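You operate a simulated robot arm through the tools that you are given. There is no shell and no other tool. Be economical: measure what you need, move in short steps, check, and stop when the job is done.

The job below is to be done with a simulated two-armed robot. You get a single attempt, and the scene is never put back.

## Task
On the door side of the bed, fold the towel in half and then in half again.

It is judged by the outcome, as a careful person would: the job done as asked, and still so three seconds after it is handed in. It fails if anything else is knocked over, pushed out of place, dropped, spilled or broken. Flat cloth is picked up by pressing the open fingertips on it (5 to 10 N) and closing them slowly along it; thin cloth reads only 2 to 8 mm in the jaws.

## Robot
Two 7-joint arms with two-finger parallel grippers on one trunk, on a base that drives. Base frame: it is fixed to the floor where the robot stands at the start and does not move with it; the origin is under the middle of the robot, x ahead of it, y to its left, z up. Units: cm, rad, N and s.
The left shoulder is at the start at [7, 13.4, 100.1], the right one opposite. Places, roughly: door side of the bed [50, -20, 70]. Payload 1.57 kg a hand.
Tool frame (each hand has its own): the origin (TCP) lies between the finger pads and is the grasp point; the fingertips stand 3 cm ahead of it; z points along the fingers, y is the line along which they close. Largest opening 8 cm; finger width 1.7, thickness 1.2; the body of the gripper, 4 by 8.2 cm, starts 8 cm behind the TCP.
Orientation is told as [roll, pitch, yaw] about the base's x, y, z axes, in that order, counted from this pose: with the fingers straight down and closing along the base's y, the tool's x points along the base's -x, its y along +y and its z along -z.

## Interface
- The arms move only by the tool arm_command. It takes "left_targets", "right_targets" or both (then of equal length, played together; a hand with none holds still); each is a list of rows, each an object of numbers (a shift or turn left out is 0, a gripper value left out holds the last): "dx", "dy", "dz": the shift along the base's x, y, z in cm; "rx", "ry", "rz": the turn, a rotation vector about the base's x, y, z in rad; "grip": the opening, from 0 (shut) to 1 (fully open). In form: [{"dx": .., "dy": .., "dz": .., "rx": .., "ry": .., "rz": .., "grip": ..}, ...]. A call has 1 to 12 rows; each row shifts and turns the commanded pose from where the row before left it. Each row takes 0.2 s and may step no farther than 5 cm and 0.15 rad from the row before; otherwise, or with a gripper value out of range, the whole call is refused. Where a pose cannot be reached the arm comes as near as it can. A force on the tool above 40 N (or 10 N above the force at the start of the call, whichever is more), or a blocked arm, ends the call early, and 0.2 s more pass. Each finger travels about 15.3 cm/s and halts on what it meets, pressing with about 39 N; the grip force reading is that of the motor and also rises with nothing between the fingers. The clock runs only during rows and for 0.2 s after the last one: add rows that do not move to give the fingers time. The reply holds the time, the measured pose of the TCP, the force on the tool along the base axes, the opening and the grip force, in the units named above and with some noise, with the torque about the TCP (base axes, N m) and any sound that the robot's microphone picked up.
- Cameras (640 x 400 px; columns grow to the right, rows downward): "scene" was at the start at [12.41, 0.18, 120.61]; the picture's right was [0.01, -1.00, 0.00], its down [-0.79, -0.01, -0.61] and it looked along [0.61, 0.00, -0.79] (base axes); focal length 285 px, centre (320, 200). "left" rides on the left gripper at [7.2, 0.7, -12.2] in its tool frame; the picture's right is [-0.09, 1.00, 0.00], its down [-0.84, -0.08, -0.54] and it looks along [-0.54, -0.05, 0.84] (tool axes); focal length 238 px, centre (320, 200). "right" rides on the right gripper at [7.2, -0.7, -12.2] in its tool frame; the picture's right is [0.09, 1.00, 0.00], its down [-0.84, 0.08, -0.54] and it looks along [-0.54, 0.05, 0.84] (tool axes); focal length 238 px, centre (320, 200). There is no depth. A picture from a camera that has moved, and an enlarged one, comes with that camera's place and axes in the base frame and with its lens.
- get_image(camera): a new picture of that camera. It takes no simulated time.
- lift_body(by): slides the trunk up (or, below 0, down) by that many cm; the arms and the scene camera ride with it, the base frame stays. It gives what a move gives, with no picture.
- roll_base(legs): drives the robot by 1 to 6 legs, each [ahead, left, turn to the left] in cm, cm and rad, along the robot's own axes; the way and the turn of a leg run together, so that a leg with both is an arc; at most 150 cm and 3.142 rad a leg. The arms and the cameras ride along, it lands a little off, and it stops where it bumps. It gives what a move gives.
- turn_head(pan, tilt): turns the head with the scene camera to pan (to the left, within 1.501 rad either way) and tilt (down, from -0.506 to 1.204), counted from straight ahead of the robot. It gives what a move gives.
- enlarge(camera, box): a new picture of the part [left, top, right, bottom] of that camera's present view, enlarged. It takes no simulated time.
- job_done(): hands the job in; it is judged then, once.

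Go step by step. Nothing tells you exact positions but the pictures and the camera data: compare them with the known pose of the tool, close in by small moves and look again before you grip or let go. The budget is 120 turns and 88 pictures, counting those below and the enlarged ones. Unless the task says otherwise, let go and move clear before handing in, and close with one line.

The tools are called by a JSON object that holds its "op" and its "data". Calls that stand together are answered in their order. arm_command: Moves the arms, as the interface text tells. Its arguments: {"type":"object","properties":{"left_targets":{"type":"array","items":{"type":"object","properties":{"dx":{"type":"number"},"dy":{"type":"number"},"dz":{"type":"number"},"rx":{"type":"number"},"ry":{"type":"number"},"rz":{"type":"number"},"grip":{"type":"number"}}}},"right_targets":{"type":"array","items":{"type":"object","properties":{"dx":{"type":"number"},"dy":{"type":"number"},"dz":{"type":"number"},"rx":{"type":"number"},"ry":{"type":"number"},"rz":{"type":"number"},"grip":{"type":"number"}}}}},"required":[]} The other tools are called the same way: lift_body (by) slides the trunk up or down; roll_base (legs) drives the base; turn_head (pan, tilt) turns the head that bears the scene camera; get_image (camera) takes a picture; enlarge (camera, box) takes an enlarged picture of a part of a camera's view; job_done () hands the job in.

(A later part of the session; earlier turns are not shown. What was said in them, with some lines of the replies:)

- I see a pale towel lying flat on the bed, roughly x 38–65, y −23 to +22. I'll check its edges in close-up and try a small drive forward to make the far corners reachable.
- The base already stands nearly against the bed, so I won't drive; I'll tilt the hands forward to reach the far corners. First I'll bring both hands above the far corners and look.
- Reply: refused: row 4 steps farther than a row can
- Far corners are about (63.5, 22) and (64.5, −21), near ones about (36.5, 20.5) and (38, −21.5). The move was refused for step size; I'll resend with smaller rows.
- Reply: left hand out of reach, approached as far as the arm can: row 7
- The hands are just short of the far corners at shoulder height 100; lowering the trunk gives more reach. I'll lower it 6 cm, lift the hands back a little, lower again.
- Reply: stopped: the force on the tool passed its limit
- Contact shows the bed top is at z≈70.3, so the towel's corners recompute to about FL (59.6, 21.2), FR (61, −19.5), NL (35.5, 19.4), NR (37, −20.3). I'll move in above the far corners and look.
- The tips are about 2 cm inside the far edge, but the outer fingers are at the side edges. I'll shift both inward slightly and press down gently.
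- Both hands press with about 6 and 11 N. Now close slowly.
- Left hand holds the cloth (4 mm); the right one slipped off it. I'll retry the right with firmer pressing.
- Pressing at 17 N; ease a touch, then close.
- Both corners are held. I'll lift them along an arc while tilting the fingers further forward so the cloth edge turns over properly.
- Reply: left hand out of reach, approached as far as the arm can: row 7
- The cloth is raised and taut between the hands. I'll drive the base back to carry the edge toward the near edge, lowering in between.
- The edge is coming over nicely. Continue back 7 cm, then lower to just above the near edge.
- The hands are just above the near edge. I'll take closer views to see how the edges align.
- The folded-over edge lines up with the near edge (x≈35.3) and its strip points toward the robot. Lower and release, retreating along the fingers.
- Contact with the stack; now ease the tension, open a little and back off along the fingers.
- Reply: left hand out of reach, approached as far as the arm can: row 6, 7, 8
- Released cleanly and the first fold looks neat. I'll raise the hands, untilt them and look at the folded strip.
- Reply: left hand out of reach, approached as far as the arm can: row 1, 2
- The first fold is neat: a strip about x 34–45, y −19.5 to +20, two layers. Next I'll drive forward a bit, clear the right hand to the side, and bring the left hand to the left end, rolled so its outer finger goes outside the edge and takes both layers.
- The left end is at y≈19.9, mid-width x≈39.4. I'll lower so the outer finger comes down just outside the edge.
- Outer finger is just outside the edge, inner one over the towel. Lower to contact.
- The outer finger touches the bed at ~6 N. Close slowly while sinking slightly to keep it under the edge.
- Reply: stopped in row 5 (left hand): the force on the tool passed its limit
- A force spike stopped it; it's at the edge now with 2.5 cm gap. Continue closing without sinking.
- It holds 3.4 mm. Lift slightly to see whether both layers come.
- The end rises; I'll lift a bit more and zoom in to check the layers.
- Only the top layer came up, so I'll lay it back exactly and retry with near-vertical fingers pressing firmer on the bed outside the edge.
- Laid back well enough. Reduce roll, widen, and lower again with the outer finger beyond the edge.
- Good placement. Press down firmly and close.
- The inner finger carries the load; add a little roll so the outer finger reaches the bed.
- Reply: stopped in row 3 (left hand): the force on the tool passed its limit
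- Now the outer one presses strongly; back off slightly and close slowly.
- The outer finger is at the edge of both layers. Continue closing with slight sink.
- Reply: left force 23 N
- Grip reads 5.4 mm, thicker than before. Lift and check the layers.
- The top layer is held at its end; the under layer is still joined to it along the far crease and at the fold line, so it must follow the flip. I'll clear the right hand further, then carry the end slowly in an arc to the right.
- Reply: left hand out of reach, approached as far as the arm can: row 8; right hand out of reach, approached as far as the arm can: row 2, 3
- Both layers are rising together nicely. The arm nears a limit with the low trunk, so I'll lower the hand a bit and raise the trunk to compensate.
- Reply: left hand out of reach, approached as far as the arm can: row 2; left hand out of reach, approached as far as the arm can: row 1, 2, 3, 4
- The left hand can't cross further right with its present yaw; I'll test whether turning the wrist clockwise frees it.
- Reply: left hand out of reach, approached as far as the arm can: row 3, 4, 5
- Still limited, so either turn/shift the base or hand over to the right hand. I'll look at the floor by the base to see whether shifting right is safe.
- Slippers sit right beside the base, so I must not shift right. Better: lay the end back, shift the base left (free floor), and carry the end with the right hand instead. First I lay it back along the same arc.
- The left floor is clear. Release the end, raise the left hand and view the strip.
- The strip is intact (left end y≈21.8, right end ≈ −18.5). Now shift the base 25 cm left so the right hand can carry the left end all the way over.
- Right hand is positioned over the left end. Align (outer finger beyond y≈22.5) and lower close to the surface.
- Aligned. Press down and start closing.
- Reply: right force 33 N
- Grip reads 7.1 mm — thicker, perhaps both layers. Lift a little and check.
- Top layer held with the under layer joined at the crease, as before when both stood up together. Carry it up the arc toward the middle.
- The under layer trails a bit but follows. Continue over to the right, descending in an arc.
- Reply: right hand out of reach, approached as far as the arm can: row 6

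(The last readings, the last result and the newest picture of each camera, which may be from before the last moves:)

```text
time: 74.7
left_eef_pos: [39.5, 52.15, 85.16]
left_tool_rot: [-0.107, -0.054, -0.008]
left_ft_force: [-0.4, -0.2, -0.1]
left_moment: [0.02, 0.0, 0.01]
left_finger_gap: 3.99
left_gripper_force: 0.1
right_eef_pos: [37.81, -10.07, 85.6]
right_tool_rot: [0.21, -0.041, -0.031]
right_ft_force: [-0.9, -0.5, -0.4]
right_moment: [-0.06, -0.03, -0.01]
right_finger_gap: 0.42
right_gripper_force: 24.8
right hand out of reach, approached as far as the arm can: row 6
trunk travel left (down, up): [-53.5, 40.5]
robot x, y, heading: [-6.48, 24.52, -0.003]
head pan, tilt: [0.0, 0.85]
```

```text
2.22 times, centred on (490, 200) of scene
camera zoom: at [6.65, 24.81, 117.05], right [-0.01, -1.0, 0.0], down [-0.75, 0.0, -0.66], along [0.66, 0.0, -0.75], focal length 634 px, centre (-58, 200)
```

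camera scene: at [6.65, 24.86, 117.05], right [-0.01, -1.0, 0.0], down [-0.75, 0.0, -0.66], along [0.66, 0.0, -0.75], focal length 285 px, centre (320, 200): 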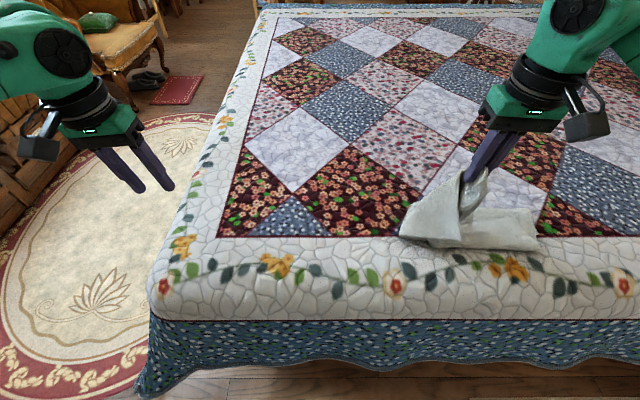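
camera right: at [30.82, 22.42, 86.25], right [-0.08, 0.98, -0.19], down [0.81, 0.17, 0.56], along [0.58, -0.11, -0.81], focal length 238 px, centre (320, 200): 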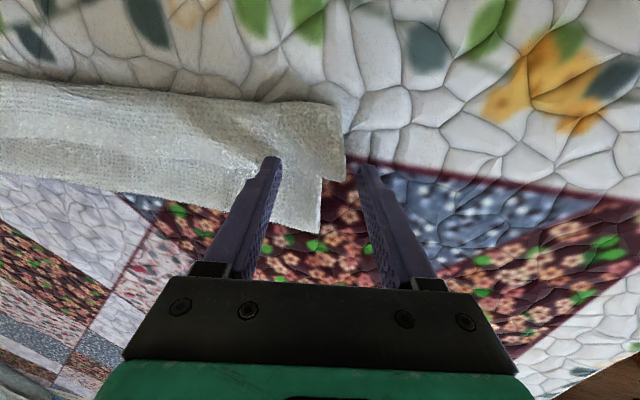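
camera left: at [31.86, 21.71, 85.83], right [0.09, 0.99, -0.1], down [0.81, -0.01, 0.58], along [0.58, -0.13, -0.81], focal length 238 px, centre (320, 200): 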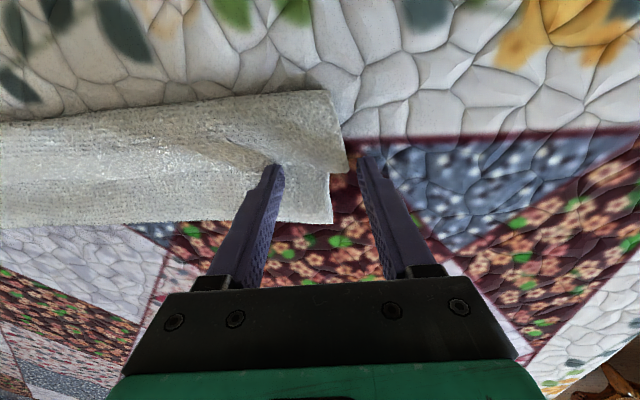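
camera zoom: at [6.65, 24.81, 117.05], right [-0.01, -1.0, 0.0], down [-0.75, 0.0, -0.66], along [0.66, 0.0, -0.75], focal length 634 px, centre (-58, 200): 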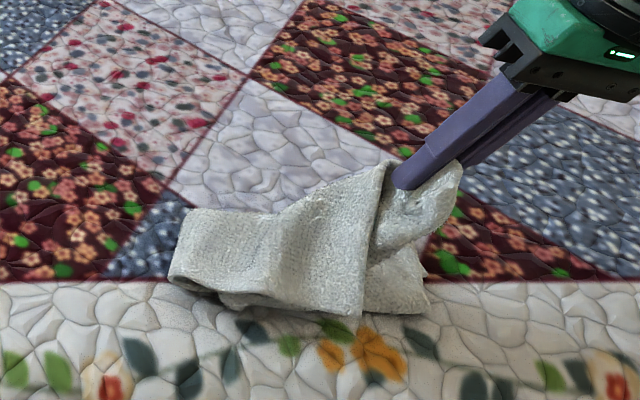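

The under layer is coming over too. Now I shift the base back right 8 cm (still within its earlier clear spot) to carry the hand on, then descend.

{"op": "arm_command", "data": {"right_targets": [{"dz": -2}, {"dz": -1.5}, {}]}}

{"op": "roll_base", "data": {"legs": [[0, -9, 0]]}}

{"op": "arm_command", "data": {"right_targets": [{"dz": -2, "dx": 0.5}, {"dz": -2}, {}]}}

{"op": "enlarge", "data": {"camera": "scene", "box": [320, 110, 560, 290]}}

```text
time: 75.5
left_eef_pos: [39.47, 52.06, 85.02]
left_tool_rot: [-0.107, -0.053, -0.007]
left_ft_force: [0.4, 1.1, 0.7]
left_moment: [-0.01, -0.04, 0.06]
left_finger_gap: 3.98
left_gripper_force: 0.0
right_eef_pos: [37.78, -10.02, 82.95]
right_tool_rot: [0.212, -0.041, -0.032]
right_ft_force: [-0.2, -0.4, -0.5]
right_moment: [-0.1, -0.01, 0.0]
right_finger_gap: 0.42
right_gripper_force: 24.8
right hand out of reach, approached as far as the arm can: row 2
trunk travel left (down, up): [-53.5, 40.5]
robot x, y, heading: [-6.3, 24.99, -0.009]
head pan, tilt: [0.0, 0.85]
```

```text
time: 76.6
left_eef_pos: [39.4, 43.31, 85.15]
left_tool_rot: [-0.107, -0.054, -0.005]
left_ft_force: [0.0, -0.5, 0.6]
left_moment: [0.0, 0.01, -0.02]
left_finger_gap: 3.96
left_gripper_force: 0.0
right_eef_pos: [37.65, -18.95, 82.92]
right_tool_rot: [0.213, -0.042, -0.029]
right_ft_force: [-0.6, -0.4, -0.5]
right_moment: [-0.06, -0.03, 0.0]
right_finger_gap: 0.44
right_gripper_force: 24.9
trunk travel left (down, up): [-53.5, 40.5]
robot x, y, heading: [-5.98, 15.88, -0.005]
head pan, tilt: [0.0, 0.85]
```

```text
time: 77.4
left_eef_pos: [39.51, 43.39, 85.06]
left_tool_rot: [-0.109, -0.055, -0.004]
left_ft_force: [0.8, 0.1, -0.2]
left_moment: [0.01, 0.0, 0.01]
left_finger_gap: 4.01
left_gripper_force: 0.0
right_eef_pos: [37.52, -18.63, 79.82]
right_tool_rot: [0.21, -0.042, -0.036]
right_ft_force: [0.8, 0.0, -0.4]
right_moment: [-0.1, -0.01, 0.02]
right_finger_gap: 0.42
right_gripper_force: 25.1
right hand out of reach, approached as far as the arm can: row 2
trunk travel left (down, up): [-53.5, 40.5]
robot x, y, heading: [-6.22, 16.2, -0.004]
head pan, tilt: [0.0, 0.85]
```

```text
2.22 times, centred on (440, 200) of scene
camera zoom: at [6.6, 15.97, 117.05], right [0.0, -1.0, 0.0], down [-0.75, 0.0, -0.66], along [0.66, 0.0, -0.75], focal length 634 px, centre (53, 200)
```

zoom: 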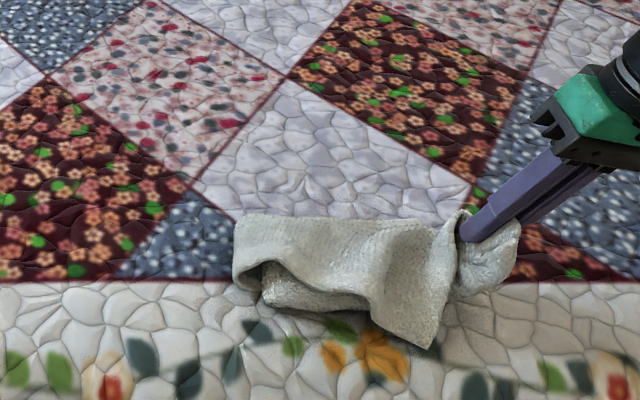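

Nearly there; the arm is at its reach limit, so I shift slack inward with the arm and step the base right again, then lower.

{"op": "arm_command", "data": {"right_targets": [{"dy": 2}, {"dy": 2}, {"dy": 2}, {}]}}

{"op": "roll_base", "data": {"legs": [[0, -6, 0]]}}

{"op": "arm_command", "data": {"right_targets": [{"dx": 1, "dz": -1}, {"dz": -1.5}, {"dz": -1.5}, {}]}}

{"op": "get_image", "data": {"camera": "scene"}}

```text
time: 78.4
left_eef_pos: [39.39, 43.37, 85.19]
left_tool_rot: [-0.106, -0.054, -0.007]
left_ft_force: [0.4, 0.3, -0.4]
left_moment: [0.0, 0.01, 0.02]
left_finger_gap: 3.98
left_gripper_force: 0.2
right_eef_pos: [37.63, -12.65, 79.79]
right_tool_rot: [0.214, -0.04, -0.032]
right_ft_force: [0.8, -0.2, 1.4]
right_moment: [-0.08, 0.03, 0.04]
right_finger_gap: 0.43
right_gripper_force: 25.3
trunk travel left (down, up): [-53.5, 40.5]
robot x, y, heading: [-6.17, 15.92, -0.005]
head pan, tilt: [0.0, 0.85]
```

```text
time: 79.4
left_eef_pos: [39.43, 37.35, 85.1]
left_tool_rot: [-0.106, -0.056, -0.005]
left_ft_force: [-0.2, 0.2, 0.0]
left_moment: [-0.01, -0.01, 0.03]
left_finger_gap: 4.02
left_gripper_force: 0.2
right_eef_pos: [37.65, -18.62, 79.73]
right_tool_rot: [0.213, -0.039, -0.03]
right_ft_force: [0.9, 0.9, -0.9]
right_moment: [-0.03, 0.0, -0.04]
right_finger_gap: 0.43
right_gripper_force: 24.5
trunk travel left (down, up): [-53.5, 40.5]
robot x, y, heading: [-6.01, 9.73, -0.003]
head pan, tilt: [0.0, 0.85]
```

```text
time: 80.4
left_eef_pos: [39.39, 37.43, 85.08]
left_tool_rot: [-0.105, -0.053, -0.004]
left_ft_force: [-0.7, 0.1, 0.3]
left_moment: [0.02, 0.0, 0.01]
left_finger_gap: 4.0
left_gripper_force: 0.0
right_eef_pos: [38.57, -18.57, 75.6]
right_tool_rot: [0.214, -0.042, -0.029]
right_ft_force: [-0.6, -0.9, 1.3]
right_moment: [-0.07, 0.02, -0.01]
right_finger_gap: 0.43
right_gripper_force: 24.7
trunk travel left (down, up): [-53.5, 40.5]
robot x, y, heading: [-6.14, 9.69, -0.006]
head pan, tilt: [0.0, 0.85]
```

```text
27 pictures are left
camera scene: at [6.54, 10.02, 117.06], right [0.0, -1.0, 0.0], down [-0.75, 0.0, -0.66], along [0.66, 0.0, -0.75], focal length 285 px, centre (320, 200)
```

scene: 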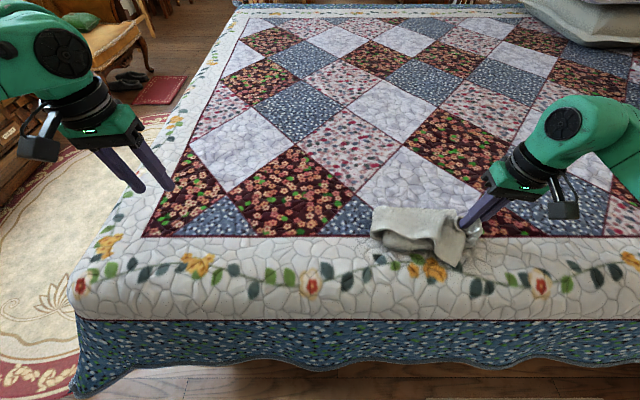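

{"op": "enlarge", "data": {"camera": "scene", "box": [350, 180, 510, 290]}}

{"op": "get_image", "data": {"camera": "right"}}

```text
3.64 times, centred on (430, 235) of scene
camera zoom: at [6.54, 10.02, 117.06], right [0.0, -1.0, 0.0], down [-0.75, 0.0, -0.66], along [0.66, 0.0, -0.75], focal length 1038 px, centre (-80, 73)
```

zoom: 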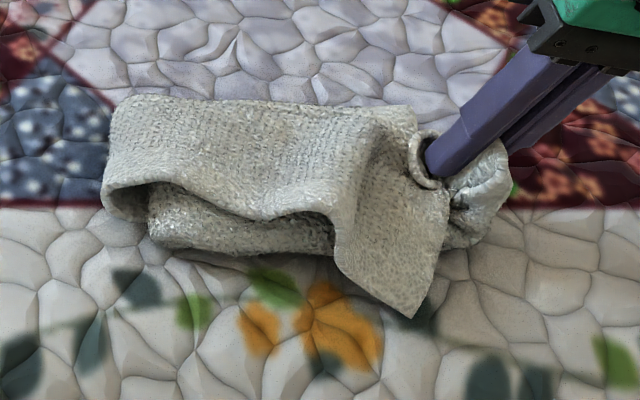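

```text
25 pictures are left
camera right: at [30.78, -21.66, 87.12], right [-0.07, 0.98, 0.21], down [0.81, -0.06, 0.58], along [0.58, 0.21, -0.79], focal length 238 px, centre (320, 200)
```

right: 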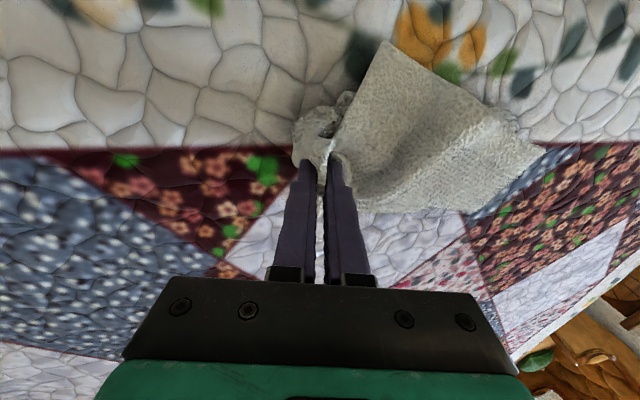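

The fold is over; only the top layer's near corner sticks out a few cm. Lower to contact, release, and retreat along the fingers.

{"op": "arm_command", "data": {"right_targets": [{"dz": -0.8}, {"dz": -0.5}, {"grip": 0.08}, {"grip": 0.2}, {"grip": 0.3}, {}, {"dz": 1.5, "dy": -0.4}, {"dz": 2, "dy": -0.5}, {"dz": 4, "dy": -1}, {"dz": 4, "dy": -1}, {"dy": -4}, {"dy": -4}]}}

{"op": "enlarge", "data": {"camera": "scene", "box": [350, 180, 510, 290]}}

{"op": "get_image", "data": {"camera": "right"}}

```text
time: 83.0
left_eef_pos: [39.33, 37.53, 85.14]
left_tool_rot: [-0.106, -0.054, -0.007]
left_ft_force: [-0.4, -0.1, 0.5]
left_moment: [0.02, -0.03, 0.01]
left_finger_gap: 4.01
left_gripper_force: 0.0
right_eef_pos: [37.07, -25.35, 86.28]
right_tool_rot: [0.213, -0.042, -0.034]
right_ft_force: [-0.7, 0.4, -0.2]
right_moment: [0.0, 0.0, 0.03]
right_finger_gap: 2.42
right_gripper_force: 0.1
right hand out of reach, approached as far as the arm can: row 11, 12
trunk travel left (down, up): [-53.5, 40.5]
robot x, y, heading: [-5.92, 10.05, 0.001]
head pan, tilt: [0.0, 0.85]
```

```text
3.64 times, centred on (430, 235) of scene
camera zoom: at [6.48, 10.04, 117.06], right [0.0, -1.0, 0.0], down [-0.75, 0.0, -0.66], along [0.66, 0.0, -0.75], focal length 1038 px, centre (-80, 73)
```

zoom: 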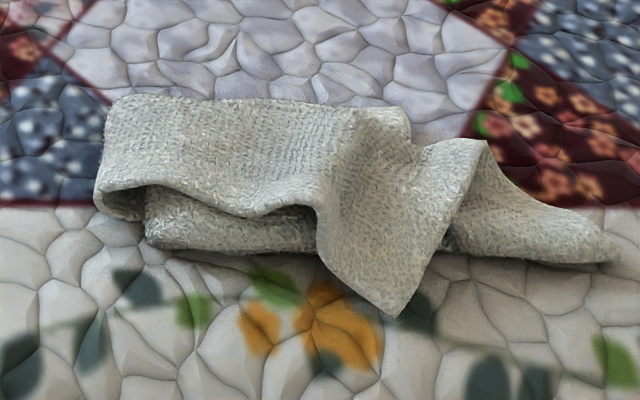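

```text
23 pictures are left
camera right: at [29.24, -28.51, 97.85], right [-0.07, 0.98, 0.21], down [0.81, -0.07, 0.58], along [0.58, 0.21, -0.79], focal length 238 px, centre (320, 200)
```

right: 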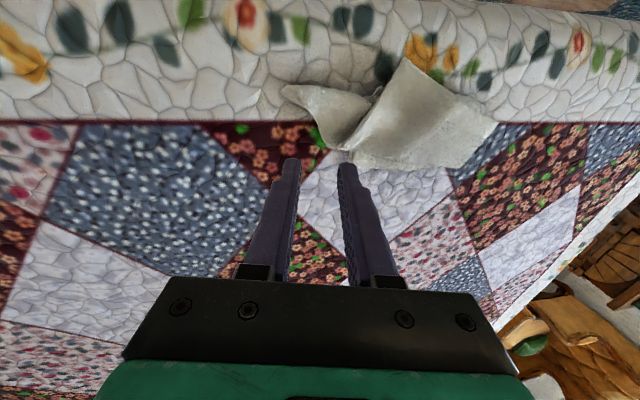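

A corner now sticks out to the right as well. Zoom in to understand the layers.

{"op": "enlarge", "data": {"camera": "right", "box": [260, 40, 520, 200]}}

```text
2.46 times, centred on (390, 120) of right
camera zoom: at [29.24, -28.51, 97.85], right [-0.07, 0.98, 0.21], down [0.81, -0.07, 0.58], along [0.58, 0.21, -0.79], focal length 587 px, centre (148, 397)
```

zoom: 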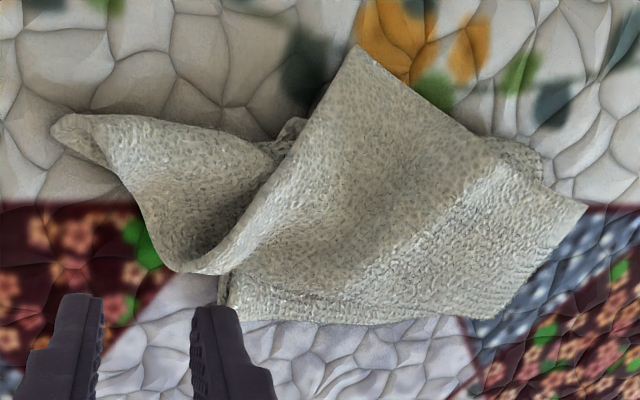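

The middle layer's near corner lies out to about (35, −26) and the top layer's near corner at (31.5, −14.5); the crease corner is fine (≈43, −18). I'll move the base back to its start line and first pull the lower corner in with the right hand.

{"op": "roll_base", "data": {"legs": [[0, -9.5, 0]]}}

{"op": "arm_command", "data": {"right_targets": [{"rx": -0.1, "dy": 4}, {"rx": -0.1, "dy": 4}, {"dy": 3, "dz": -2}, {"dz": -3, "dx": -0.5, "grip": 0.45}, {"dz": -2}, {}]}}

{"op": "get_image", "data": {"camera": "right"}}

{"op": "get_image", "data": {"camera": "scene"}}

```text
time: 84.1
left_eef_pos: [39.29, 27.78, 84.97]
left_tool_rot: [-0.107, -0.055, -0.003]
left_ft_force: [-0.2, -0.7, 0.1]
left_moment: [0.0, 0.02, 0.0]
left_finger_gap: 4.0
left_gripper_force: 0.1
right_eef_pos: [37.05, -35.07, 86.37]
right_tool_rot: [0.213, -0.042, -0.034]
right_ft_force: [0.2, -0.6, 0.3]
right_moment: [-0.02, -0.03, 0.02]
right_finger_gap: 2.41
right_gripper_force: 0.0
trunk travel left (down, up): [-53.5, 40.5]
robot x, y, heading: [-6.09, -0.02, -0.0]
head pan, tilt: [0.0, 0.85]
```

```text
time: 85.5
left_eef_pos: [39.39, 27.84, 85.11]
left_tool_rot: [-0.108, -0.055, -0.005]
left_ft_force: [-0.8, 0.0, -0.2]
left_moment: [-0.04, 0.01, -0.01]
left_finger_gap: 3.99
left_gripper_force: 0.0
right_eef_pos: [36.5, -23.93, 79.31]
right_tool_rot: [0.011, -0.048, -0.026]
right_ft_force: [-0.2, 1.4, -0.6]
right_moment: [-0.03, 0.0, 0.02]
right_finger_gap: 3.59
right_gripper_force: 0.1
trunk travel left (down, up): [-53.5, 40.5]
robot x, y, heading: [-5.96, 0.21, -0.005]
head pan, tilt: [0.0, 0.85]
```

```text
21 pictures are left
camera right: at [28.68, -24.72, 91.17], right [-0.07, 1.0, 0.01], down [0.81, 0.05, 0.58], along [0.58, 0.05, -0.81], focal length 238 px, centre (320, 200)
```

right: 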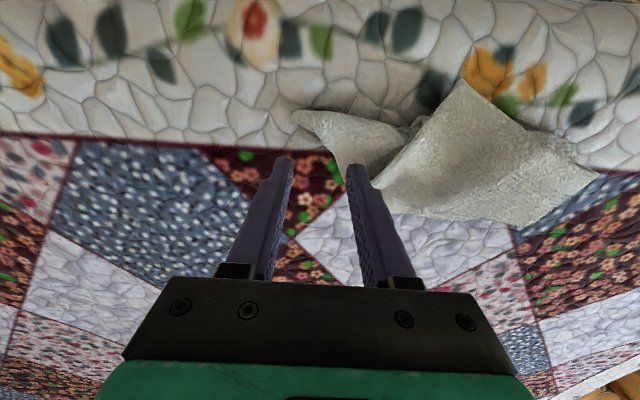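

```text
20 pictures are left
camera scene: at [6.55, 0.37, 117.05], right [0.0, -1.0, 0.0], down [-0.75, 0.0, -0.66], along [0.66, 0.0, -0.75], focal length 285 px, centre (320, 200)
```

scene: 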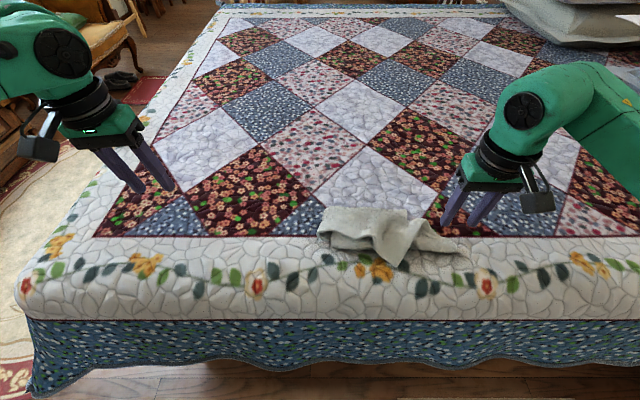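

T-corner tip is at about (34.8, −26.3). I'll press at (36, −22) and pinch it.

{"op": "arm_command", "data": {"right_targets": [{"dx": -0.6, "dy": 2}, {"dz": -2}, {"dz": -2}, {"dz": -1.2}, {"dz": -0.5}, {"dz": -0.3}, {}]}}

```text
time: 87.1
left_eef_pos: [39.2, 27.93, 85.2]
left_tool_rot: [-0.109, -0.056, -0.003]
left_ft_force: [0.0, 0.4, 0.0]
left_moment: [0.01, 0.0, -0.02]
left_finger_gap: 4.02
left_gripper_force: 0.0
right_eef_pos: [35.9, -22.05, 73.61]
right_tool_rot: [0.013, -0.052, -0.027]
right_ft_force: [2.6, -3.4, 20.6]
right_moment: [0.02, -0.05, 0.0]
right_finger_gap: 3.63
right_gripper_force: 0.2
trunk travel left (down, up): [-53.5, 40.5]
robot x, y, heading: [-6.38, 0.1, -0.002]
head pan, tilt: [0.0, 0.85]
```

{"op": "arm_command", "data": {"right_targets": [{"dz": 0.15, "grip": 0.4}, {"dz": 0.05, "grip": 0.35}, {"grip": 0.3}, {"grip": 0.25}, {"grip": 0.2}, {"grip": 0.15}, {"grip": 0.1}, {"grip": 0.05}, {"grip": 0}, {}]}}

{"op": "enlarge", "data": {"camera": "right", "box": [220, 20, 540, 220]}}

```text
time: 89.3
left_eef_pos: [39.26, 27.85, 85.1]
left_tool_rot: [-0.11, -0.057, -0.003]
left_ft_force: [-0.6, 0.7, 0.8]
left_moment: [-0.04, -0.03, 0.0]
left_finger_gap: 4.0
left_gripper_force: 0.0
right_eef_pos: [35.78, -22.04, 73.55]
right_tool_rot: [0.011, -0.048, -0.025]
right_ft_force: [3.4, -2.6, 14.1]
right_moment: [-0.07, -0.04, 0.02]
right_finger_gap: 0.0
right_gripper_force: 20.9
trunk travel left (down, up): [-53.5, 40.5]
robot x, y, heading: [-6.39, -0.02, -0.001]
head pan, tilt: [0.0, 0.85]
```

```text
2.00 times, centred on (380, 120) of right
camera zoom: at [28.07, -22.79, 85.38], right [-0.07, 1.0, 0.01], down [0.81, 0.05, 0.58], along [0.58, 0.04, -0.81], focal length 477 px, centre (200, 360)
```

zoom: 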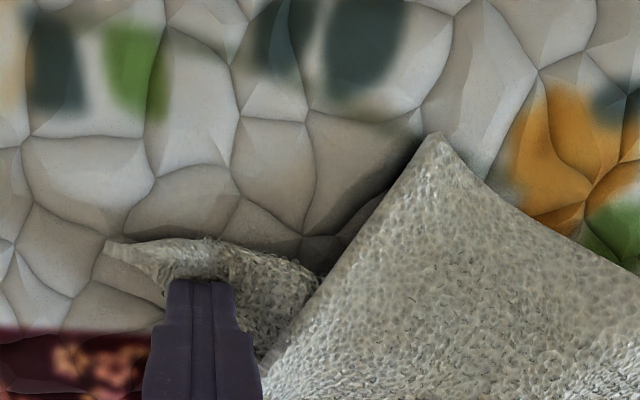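

The pinch slipped, but the closed fingertips press on the cloth; I'll try dragging the corner inward by friction.

{"op": "arm_command", "data": {"right_targets": [{"dy": 0.7, "dx": -0.1}, {"dy": 0.7, "dx": -0.1}, {"dy": 0.7, "dx": -0.1}, {"dy": 0.7, "dx": -0.1}, {"dy": 0.7, "dx": -0.1}, {"dy": 0.7, "dx": -0.1}, {}]}}

{"op": "enlarge", "data": {"camera": "right", "box": [220, 20, 540, 220]}}

```text
time: 90.9
left_eef_pos: [39.18, 27.8, 85.21]
left_tool_rot: [-0.107, -0.057, -0.004]
left_ft_force: [0.8, -0.6, 0.8]
left_moment: [-0.02, 0.0, 0.01]
left_finger_gap: 3.97
left_gripper_force: 0.1
right_eef_pos: [35.38, -17.91, 73.7]
right_tool_rot: [0.012, -0.049, -0.025]
right_ft_force: [1.1, -9.9, 17.3]
right_moment: [-0.26, -0.01, 0.03]
right_finger_gap: 0.0
right_gripper_force: 21.3
trunk travel left (down, up): [-53.5, 40.5]
robot x, y, heading: [-6.53, -0.1, 0.0]
head pan, tilt: [0.0, 0.85]
```

```text
2.00 times, centred on (380, 120) of right
camera zoom: at [27.58, -18.68, 85.37], right [-0.07, 1.0, 0.01], down [0.81, 0.05, 0.58], along [0.58, 0.05, -0.81], focal length 477 px, centre (200, 360)
```

zoom: 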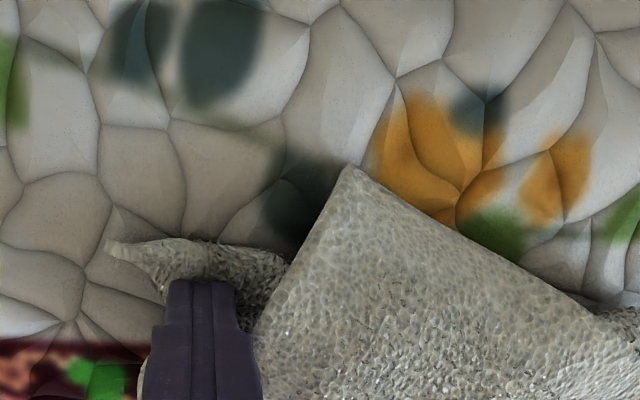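

Dragging works: the corner came in 4 cm (tip now ≈ (33.7, −20.8)). A little more, then lift and look at everything.

{"op": "arm_command", "data": {"right_targets": [{"dy": 0.7}, {"dy": 0.7}, {"dy": 0.5}, {"dz": 1}, {"dz": 3}, {"dz": 4}, {"dz": 4, "dy": -2}, {"dy": -4}, {"dy": -4}, {}]}}

{"op": "enlarge", "data": {"camera": "scene", "box": [290, 180, 490, 300]}}

{"op": "enlarge", "data": {"camera": "right", "box": [280, 20, 600, 220]}}

```text
time: 93.1
left_eef_pos: [39.42, 27.73, 85.05]
left_tool_rot: [-0.107, -0.054, -0.005]
left_ft_force: [0.3, 0.9, -0.1]
left_moment: [-0.03, 0.01, -0.01]
left_finger_gap: 3.99
left_gripper_force: 0.1
right_eef_pos: [35.54, -25.98, 85.56]
right_tool_rot: [0.011, -0.047, -0.026]
right_ft_force: [-0.5, 0.4, 0.4]
right_moment: [0.0, 0.02, -0.03]
right_finger_gap: 0.0
right_gripper_force: 22.0
trunk travel left (down, up): [-53.5, 40.5]
robot x, y, heading: [-5.83, 0.51, -0.006]
head pan, tilt: [0.0, 0.85]
```

```text
3.20 times, centred on (390, 240) of scene
camera zoom: at [6.59, 0.43, 117.05], right [0.0, -1.0, 0.0], down [-0.75, 0.0, -0.66], along [0.66, 0.0, -0.75], focal length 913 px, centre (96, 72)
```

zoom: 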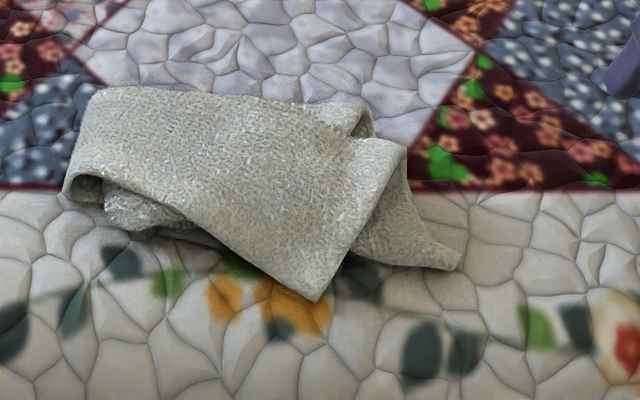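

```text
2.00 times, centred on (440, 120) of right
camera zoom: at [27.7, -26.7, 97.37], right [-0.07, 1.0, 0.01], down [0.81, 0.05, 0.58], along [0.58, 0.05, -0.81], focal length 477 px, centre (80, 360)
```

zoom: 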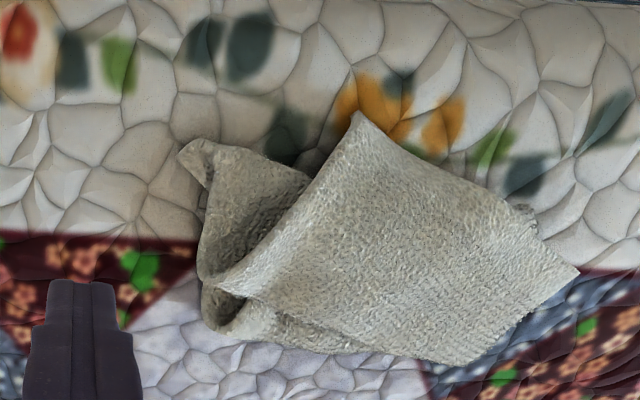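

Much better. What remains is the top layer rotated: its near corner is at about (30.5, −11.7) and should be at ≈ (34, −19). I'll pinch that corner, where it overhangs onto the bed, and carry it over.

{"op": "arm_command", "data": {"right_targets": [{"dy": 4, "grip": 0.2}, {"dy": 4, "dx": -1}, {"dy": 4, "dx": -1, "grip": 0.4}, {"dy": 3.2, "dx": -0.7}, {"dz": -3}, {"dz": -3}, {"dz": -3}, {"dz": -2}, {}]}}

{"op": "enlarge", "data": {"camera": "right", "box": [160, 40, 480, 240]}}

```text
time: 95.1
left_eef_pos: [39.37, 27.79, 85.11]
left_tool_rot: [-0.109, -0.055, -0.005]
left_ft_force: [0.3, -0.7, 0.1]
left_moment: [-0.01, 0.0, 0.03]
left_finger_gap: 4.0
left_gripper_force: 0.0
right_eef_pos: [32.77, -10.79, 74.5]
right_tool_rot: [0.011, -0.047, -0.025]
right_ft_force: [0.4, 0.1, 0.5]
right_moment: [0.01, 0.01, -0.01]
right_finger_gap: 3.2
right_gripper_force: 0.1
trunk travel left (down, up): [-53.5, 40.5]
robot x, y, heading: [-6.12, 0.29, -0.001]
head pan, tilt: [0.0, 0.85]
```

```text
2.00 times, centred on (320, 140) of right
camera zoom: at [24.94, -11.5, 86.33], right [-0.07, 1.0, 0.01], down [0.81, 0.05, 0.58], along [0.58, 0.05, -0.81], focal length 477 px, centre (320, 320)
```

zoom: 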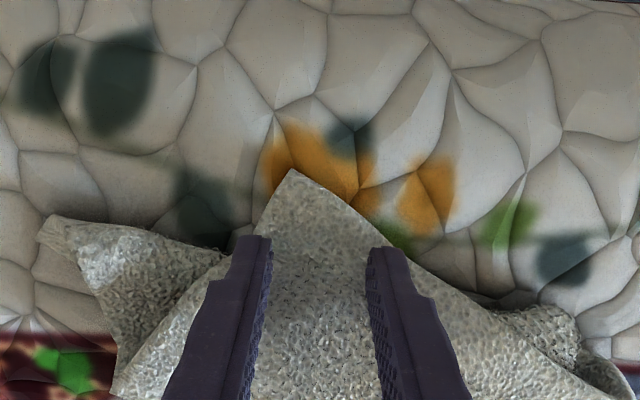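

Fingers straddle inside the corner. Lower to press, then close.

{"op": "arm_command", "data": {"right_targets": [{"dz": -0.6, "grip": 0.36}, {"dz": -0.4}, {"dz": -0.2}, {}]}}

```text
time: 96.1
left_eef_pos: [39.32, 27.83, 85.08]
left_tool_rot: [-0.109, -0.056, -0.004]
left_ft_force: [-0.4, 0.2, -0.1]
left_moment: [-0.02, -0.02, -0.04]
left_finger_gap: 3.98
left_gripper_force: 0.1
right_eef_pos: [32.72, -10.68, 73.34]
right_tool_rot: [0.014, -0.049, -0.025]
right_ft_force: [1.2, 0.1, 7.9]
right_moment: [-0.06, -0.09, 0.02]
right_finger_gap: 2.88
right_gripper_force: 0.1
trunk travel left (down, up): [-53.5, 40.5]
robot x, y, heading: [-6.16, 0.28, -0.002]
head pan, tilt: [0.0, 0.85]
```

{"op": "arm_command", "data": {"right_targets": [{"dz": -0.1}, {"grip": 0.32}, {"grip": 0.28}, {"grip": 0.24}, {"grip": 0.2}, {"grip": 0.16}, {"grip": 0.12}, {"grip": 0.08}, {"grip": 0.04}, {"grip": 0}, {}]}}

```text
time: 98.5
left_eef_pos: [39.26, 27.83, 85.2]
left_tool_rot: [-0.108, -0.056, -0.003]
left_ft_force: [-0.6, 0.2, -0.7]
left_moment: [0.03, 0.01, -0.01]
left_finger_gap: 4.01
left_gripper_force: 0.0
right_eef_pos: [32.59, -10.68, 73.4]
right_tool_rot: [0.012, -0.049, -0.026]
right_ft_force: [0.3, -0.9, 16.7]
right_moment: [-0.03, -0.01, -0.03]
right_finger_gap: 0.0
right_gripper_force: 21.3
trunk travel left (down, up): [-53.5, 40.5]
robot x, y, heading: [-6.29, 0.37, -0.0]
head pan, tilt: [0.0, 0.85]
```

The pinch slipped, but pressing works for dragging. Drag the corner to the right by friction, in small steps.

{"op": "arm_command", "data": {"right_targets": [{"dy": -0.7}, {"dy": -0.7, "dx": 0.1}, {"dy": -0.7, "dx": 0.1}, {"dy": -0.7, "dx": 0.2}, {"dy": -0.7, "dx": 0.2}, {"dy": -0.7, "dx": 0.2}, {"dy": -0.7, "dx": 0.2}, {}]}}

{"op": "enlarge", "data": {"camera": "right", "box": [160, 40, 480, 240]}}

```text
time: 100.3
left_eef_pos: [39.23, 27.97, 85.17]
left_tool_rot: [-0.11, -0.057, -0.003]
left_ft_force: [-0.2, -0.4, 0.1]
left_moment: [0.02, 0.04, 0.0]
left_finger_gap: 3.97
left_gripper_force: 0.1
right_eef_pos: [33.59, -15.61, 73.36]
right_tool_rot: [0.01, -0.049, -0.026]
right_ft_force: [-2.6, 6.2, 12.0]
right_moment: [0.2, 0.09, 0.02]
right_finger_gap: 0.0
right_gripper_force: 21.0
trunk travel left (down, up): [-53.5, 40.5]
robot x, y, heading: [-5.75, 0.04, 0.002]
head pan, tilt: [0.0, 0.85]
```

```text
2.00 times, centred on (320, 140) of right
camera zoom: at [25.76, -16.29, 85.16], right [-0.07, 1.0, 0.01], down [0.81, 0.05, 0.58], along [0.58, 0.04, -0.81], focal length 477 px, centre (320, 320)
```

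zoom: 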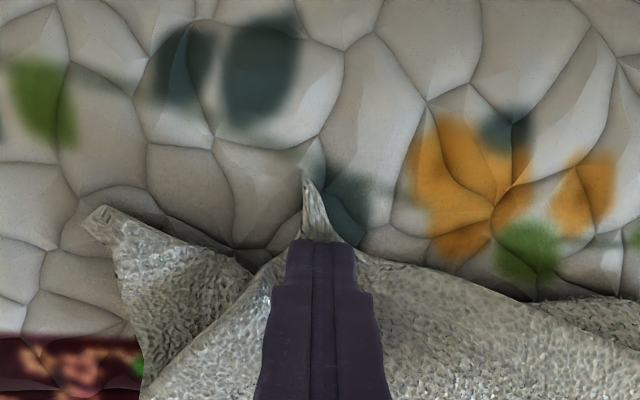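

Good, the corner followed. Now drag it inward (+x), then lift and look.

{"op": "arm_command", "data": {"right_targets": [{"dx": 0.6, "dy": -0.3}, {"dx": 0.6, "dy": -0.3}, {"dx": 0.6, "dy": -0.2}, {"dx": 0.5}, {"dz": 1}, {"dz": 3}, {"dz": 4}, {"dz": 3, "dy": -2}, {"dy": -4}, {"dy": -3}, {}]}}

{"op": "enlarge", "data": {"camera": "scene", "box": [290, 180, 490, 300]}}

{"op": "enlarge", "data": {"camera": "right", "box": [280, 20, 600, 220]}}

```text
time: 102.7
left_eef_pos: [39.37, 27.86, 84.98]
left_tool_rot: [-0.109, -0.055, -0.004]
left_ft_force: [-0.1, 0.8, -0.2]
left_moment: [0.03, 0.02, 0.0]
left_finger_gap: 4.02
left_gripper_force: 0.0
right_eef_pos: [36.07, -25.43, 84.25]
right_tool_rot: [0.011, -0.049, -0.026]
right_ft_force: [-0.1, 0.0, -0.2]
right_moment: [0.03, -0.04, 0.0]
right_finger_gap: 0.0
right_gripper_force: 21.1
trunk travel left (down, up): [-53.5, 40.5]
robot x, y, heading: [-6.47, 0.35, -0.002]
head pan, tilt: [0.0, 0.85]
```

```text
3.20 times, centred on (390, 240) of scene
camera zoom: at [6.58, 0.4, 117.05], right [0.0, -1.0, 0.0], down [-0.75, 0.0, -0.66], along [0.66, 0.0, -0.75], focal length 913 px, centre (96, 72)
```

zoom: 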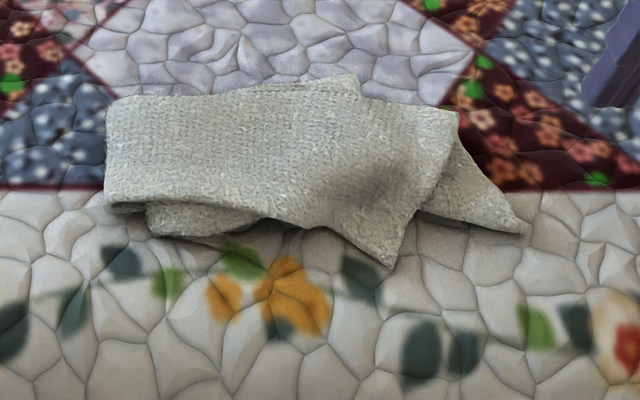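

```text
2.00 times, centred on (440, 120) of right
camera zoom: at [28.24, -26.29, 96.03], right [-0.07, 1.0, 0.01], down [0.81, 0.05, 0.58], along [0.58, 0.05, -0.81], focal length 477 px, centre (80, 360)
```

zoom: 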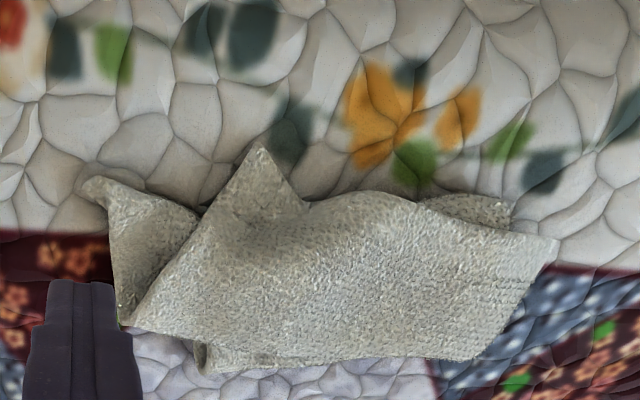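

Nearly rectangular now. The top right end overshoots by ~3 cm (crease corner at y≈−23, lower corner tip ≈ (34.8, −24.3)); I'll press there and drag it back left.

{"op": "arm_command", "data": {"right_targets": [{"dx": 2.5, "dy": 2}, {"dy": 2.2, "dz": -2}, {"dz": -4}, {"dz": -3}, {"dz": -1}, {"dz": -0.4}, {"dz": -0.2}, {}]}}

```text
time: 104.5
left_eef_pos: [39.25, 27.83, 85.09]
left_tool_rot: [-0.109, -0.054, -0.004]
left_ft_force: [-0.3, -0.7, -0.3]
left_moment: [0.0, 0.03, -0.03]
left_finger_gap: 4.03
left_gripper_force: 0.1
right_eef_pos: [38.47, -21.18, 73.77]
right_tool_rot: [0.012, -0.051, -0.027]
right_ft_force: [4.0, 0.3, 10.8]
right_moment: [0.11, -0.13, -0.06]
right_finger_gap: 0.02
right_gripper_force: 21.7
trunk travel left (down, up): [-53.5, 40.5]
robot x, y, heading: [-5.81, 0.01, -0.005]
head pan, tilt: [0.0, 0.85]
```

{"op": "arm_command", "data": {"right_targets": [{"dy": 0.6}, {"dy": 0.6}, {"dy": 0.6}, {"dy": 0.6}, {"dy": 0.4}, {"dz": 1.5}, {"dz": 4}, {"dz": 4, "dy": -2}, {"dy": -4}, {"dy": -2}]}}

{"op": "enlarge", "data": {"camera": "scene", "box": [290, 180, 490, 300]}}

```text
time: 106.7
left_eef_pos: [39.3, 27.84, 85.06]
left_tool_rot: [-0.106, -0.055, -0.004]
left_ft_force: [0.5, 0.4, 0.6]
left_moment: [0.0, -0.01, 0.01]
left_finger_gap: 4.0
left_gripper_force: 0.2
right_eef_pos: [38.53, -26.64, 83.1]
right_tool_rot: [0.012, -0.047, -0.024]
right_ft_force: [-1.0, -0.9, 0.6]
right_moment: [-0.03, 0.02, 0.0]
right_finger_gap: 0.0
right_gripper_force: 21.3
trunk travel left (down, up): [-53.5, 40.5]
robot x, y, heading: [-6.26, 0.12, -0.0]
head pan, tilt: [0.0, 0.85]
```

```text
3.20 times, centred on (390, 240) of scene
camera zoom: at [6.55, 0.37, 117.05], right [0.0, -1.0, 0.0], down [-0.75, 0.0, -0.66], along [0.66, 0.0, -0.75], focal length 913 px, centre (96, 72)
```

zoom: 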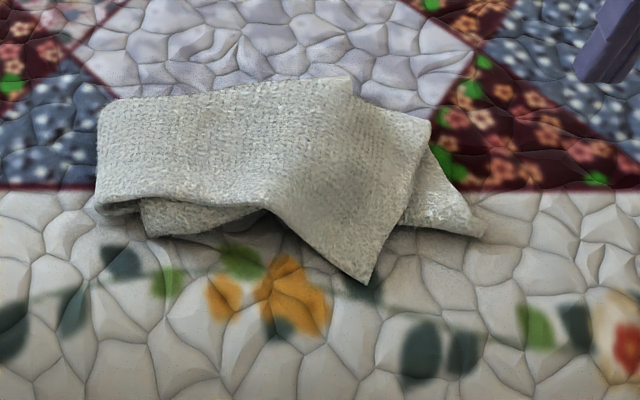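

Better. Now nudge the top layer's near corner once more, from ≈(31.3, −14.8) toward (33.5, −18).

{"op": "arm_command", "data": {"right_targets": [{"dx": -2.5, "dy": 4}, {"dx": -2.5, "dy": 4}, {"dy": 3.8}, {"dz": -4}, {"dz": -4}, {"dz": -1.2}, {"dz": -0.5}, {}]}}

```text
time: 108.5
left_eef_pos: [39.38, 27.91, 85.1]
left_tool_rot: [-0.109, -0.054, -0.003]
left_ft_force: [0.5, -0.7, -0.1]
left_moment: [0.01, 0.03, 0.03]
left_finger_gap: 3.99
left_gripper_force: 0.0
right_eef_pos: [33.44, -14.85, 73.29]
right_tool_rot: [0.011, -0.049, -0.025]
right_ft_force: [0.8, 1.0, 6.6]
right_moment: [0.04, -0.03, -0.01]
right_finger_gap: 0.0
right_gripper_force: 21.2
trunk travel left (down, up): [-53.5, 40.5]
robot x, y, heading: [-6.27, 0.5, -0.002]
head pan, tilt: [0.0, 0.85]
```

{"op": "arm_command", "data": {"right_targets": [{"dz": -0.1}, {"dx": 0.3, "dy": -0.6}, {"dx": 0.3, "dy": -0.6}, {"dx": 0.5, "dy": -0.6}, {"dx": 0.6, "dy": -0.6}, {"dx": 0.6}, {"dx": 0.5}, {"dz": 1.5}, {"dz": 4}, {"dz": 4, "dy": -2}, {"dy": -4}, {"dy": -4}]}}

{"op": "enlarge", "data": {"camera": "scene", "box": [290, 180, 490, 300]}}

```text
time: 111.1
left_eef_pos: [39.38, 27.83, 85.2]
left_tool_rot: [-0.105, -0.054, -0.003]
left_ft_force: [-0.5, 0.0, 0.2]
left_moment: [-0.05, -0.04, 0.01]
left_finger_gap: 3.99
left_gripper_force: 0.0
right_eef_pos: [36.26, -27.14, 82.95]
right_tool_rot: [0.014, -0.049, -0.024]
right_ft_force: [-1.2, -0.5, 0.1]
right_moment: [0.01, -0.03, 0.01]
right_finger_gap: 0.0
right_gripper_force: 22.0
trunk travel left (down, up): [-53.5, 40.5]
robot x, y, heading: [-6.01, 0.17, -0.002]
head pan, tilt: [0.0, 0.85]
```

```text
3.20 times, centred on (390, 240) of scene
camera zoom: at [6.52, 0.29, 117.06], right [0.0, -1.0, 0.0], down [-0.75, 0.0, -0.66], along [0.66, 0.0, -0.75], focal length 913 px, centre (96, 72)
```

zoom: 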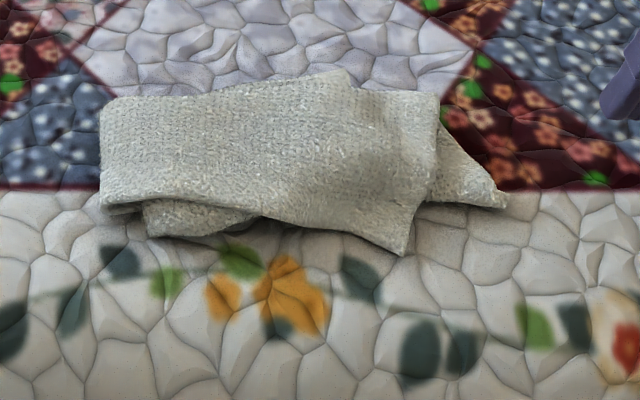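

The top is now neat; only the middle layer's corner tip shows to the right (≈(36.5, −24)). One more drag to tuck it in.

{"op": "arm_command", "data": {"right_targets": [{"dx": 1.5, "dy": 3}, {"dy": 1.5, "dz": -3}, {"dz": -4}, {"dz": -1.8}, {"dz": -0.6}, {"dz": -0.2}, {}]}}

{"op": "enlarge", "data": {"camera": "right", "box": [220, 60, 480, 220]}}

```text
time: 112.7
left_eef_pos: [39.01, 27.95, 85.22]
left_tool_rot: [-0.109, -0.055, -0.004]
left_ft_force: [0.9, -0.5, -0.9]
left_moment: [0.01, 0.02, 0.0]
left_finger_gap: 4.01
left_gripper_force: 0.0
right_eef_pos: [37.69, -22.46, 73.5]
right_tool_rot: [0.014, -0.053, -0.027]
right_ft_force: [2.2, 1.1, 21.6]
right_moment: [0.09, -0.11, -0.06]
right_finger_gap: 0.03
right_gripper_force: 21.7
trunk travel left (down, up): [-53.5, 40.5]
robot x, y, heading: [-6.18, 0.28, -0.005]
head pan, tilt: [0.0, 0.85]
```

```text
2.46 times, centred on (350, 140) of right
camera zoom: at [29.87, -23.21, 85.27], right [-0.07, 1.0, 0.01], down [0.81, 0.05, 0.59], along [0.58, 0.04, -0.81], focal length 587 px, centre (246, 348)
```

zoom: 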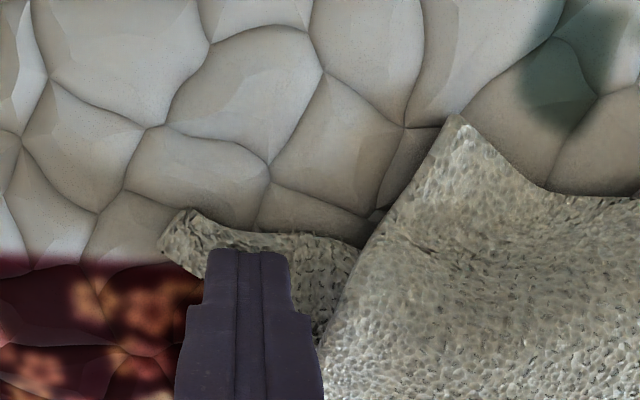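

Fingertip sits on that corner. Drag it left in small steps, then lift away.

{"op": "arm_command", "data": {"right_targets": [{"dy": 0.6, "dz": 0.1}, {"dy": 0.6}, {"dy": 0.6, "dx": -0.1}, {"dy": 0.6, "dx": -0.1}, {"dy": 0.6, "dx": -0.1}, {"dz": 1.5}, {"dz": 4}, {"dz": 4, "dy": -2}, {"dy": -4}, {"dy": -4}]}}

{"op": "enlarge", "data": {"camera": "scene", "box": [290, 180, 490, 300]}}

```text
time: 114.9
left_eef_pos: [39.36, 27.71, 85.2]
left_tool_rot: [-0.108, -0.055, -0.004]
left_ft_force: [-0.2, 0.2, -0.2]
left_moment: [0.06, -0.01, 0.01]
left_finger_gap: 3.98
left_gripper_force: 0.0
right_eef_pos: [37.24, -29.81, 82.92]
right_tool_rot: [0.012, -0.047, -0.023]
right_ft_force: [0.1, -0.5, -0.4]
right_moment: [0.0, 0.03, -0.03]
right_finger_gap: 0.0
right_gripper_force: 21.4
trunk travel left (down, up): [-53.5, 40.5]
robot x, y, heading: [-6.35, 0.26, -0.002]
head pan, tilt: [0.0, 0.85]
```

```text
3.20 times, centred on (390, 240) of scene
camera zoom: at [6.52, 0.29, 117.06], right [0.0, -1.0, 0.0], down [-0.75, 0.0, -0.66], along [0.66, 0.0, -0.75], focal length 913 px, centre (96, 72)
```

zoom: 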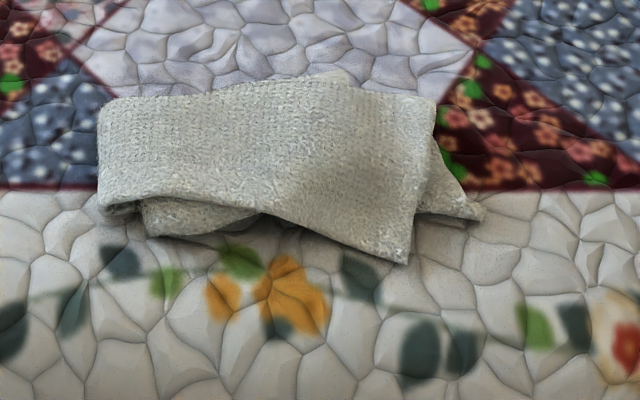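

The towel now lies as a compact quarter-size rectangle, with only a small corner of the middle layer showing. Both hands are open or clear of it, and nothing else has been disturbed, so I'm handing in.

{"op": "job_done", "data": {}}

```text
The job is handed in.
```

The towel is folded in half and then in half again on the bed. The stack is slightly uneven: a corner of one inner layer sticks out about 2.5 cm on the right, and the top layer's near corner overhangs a little.
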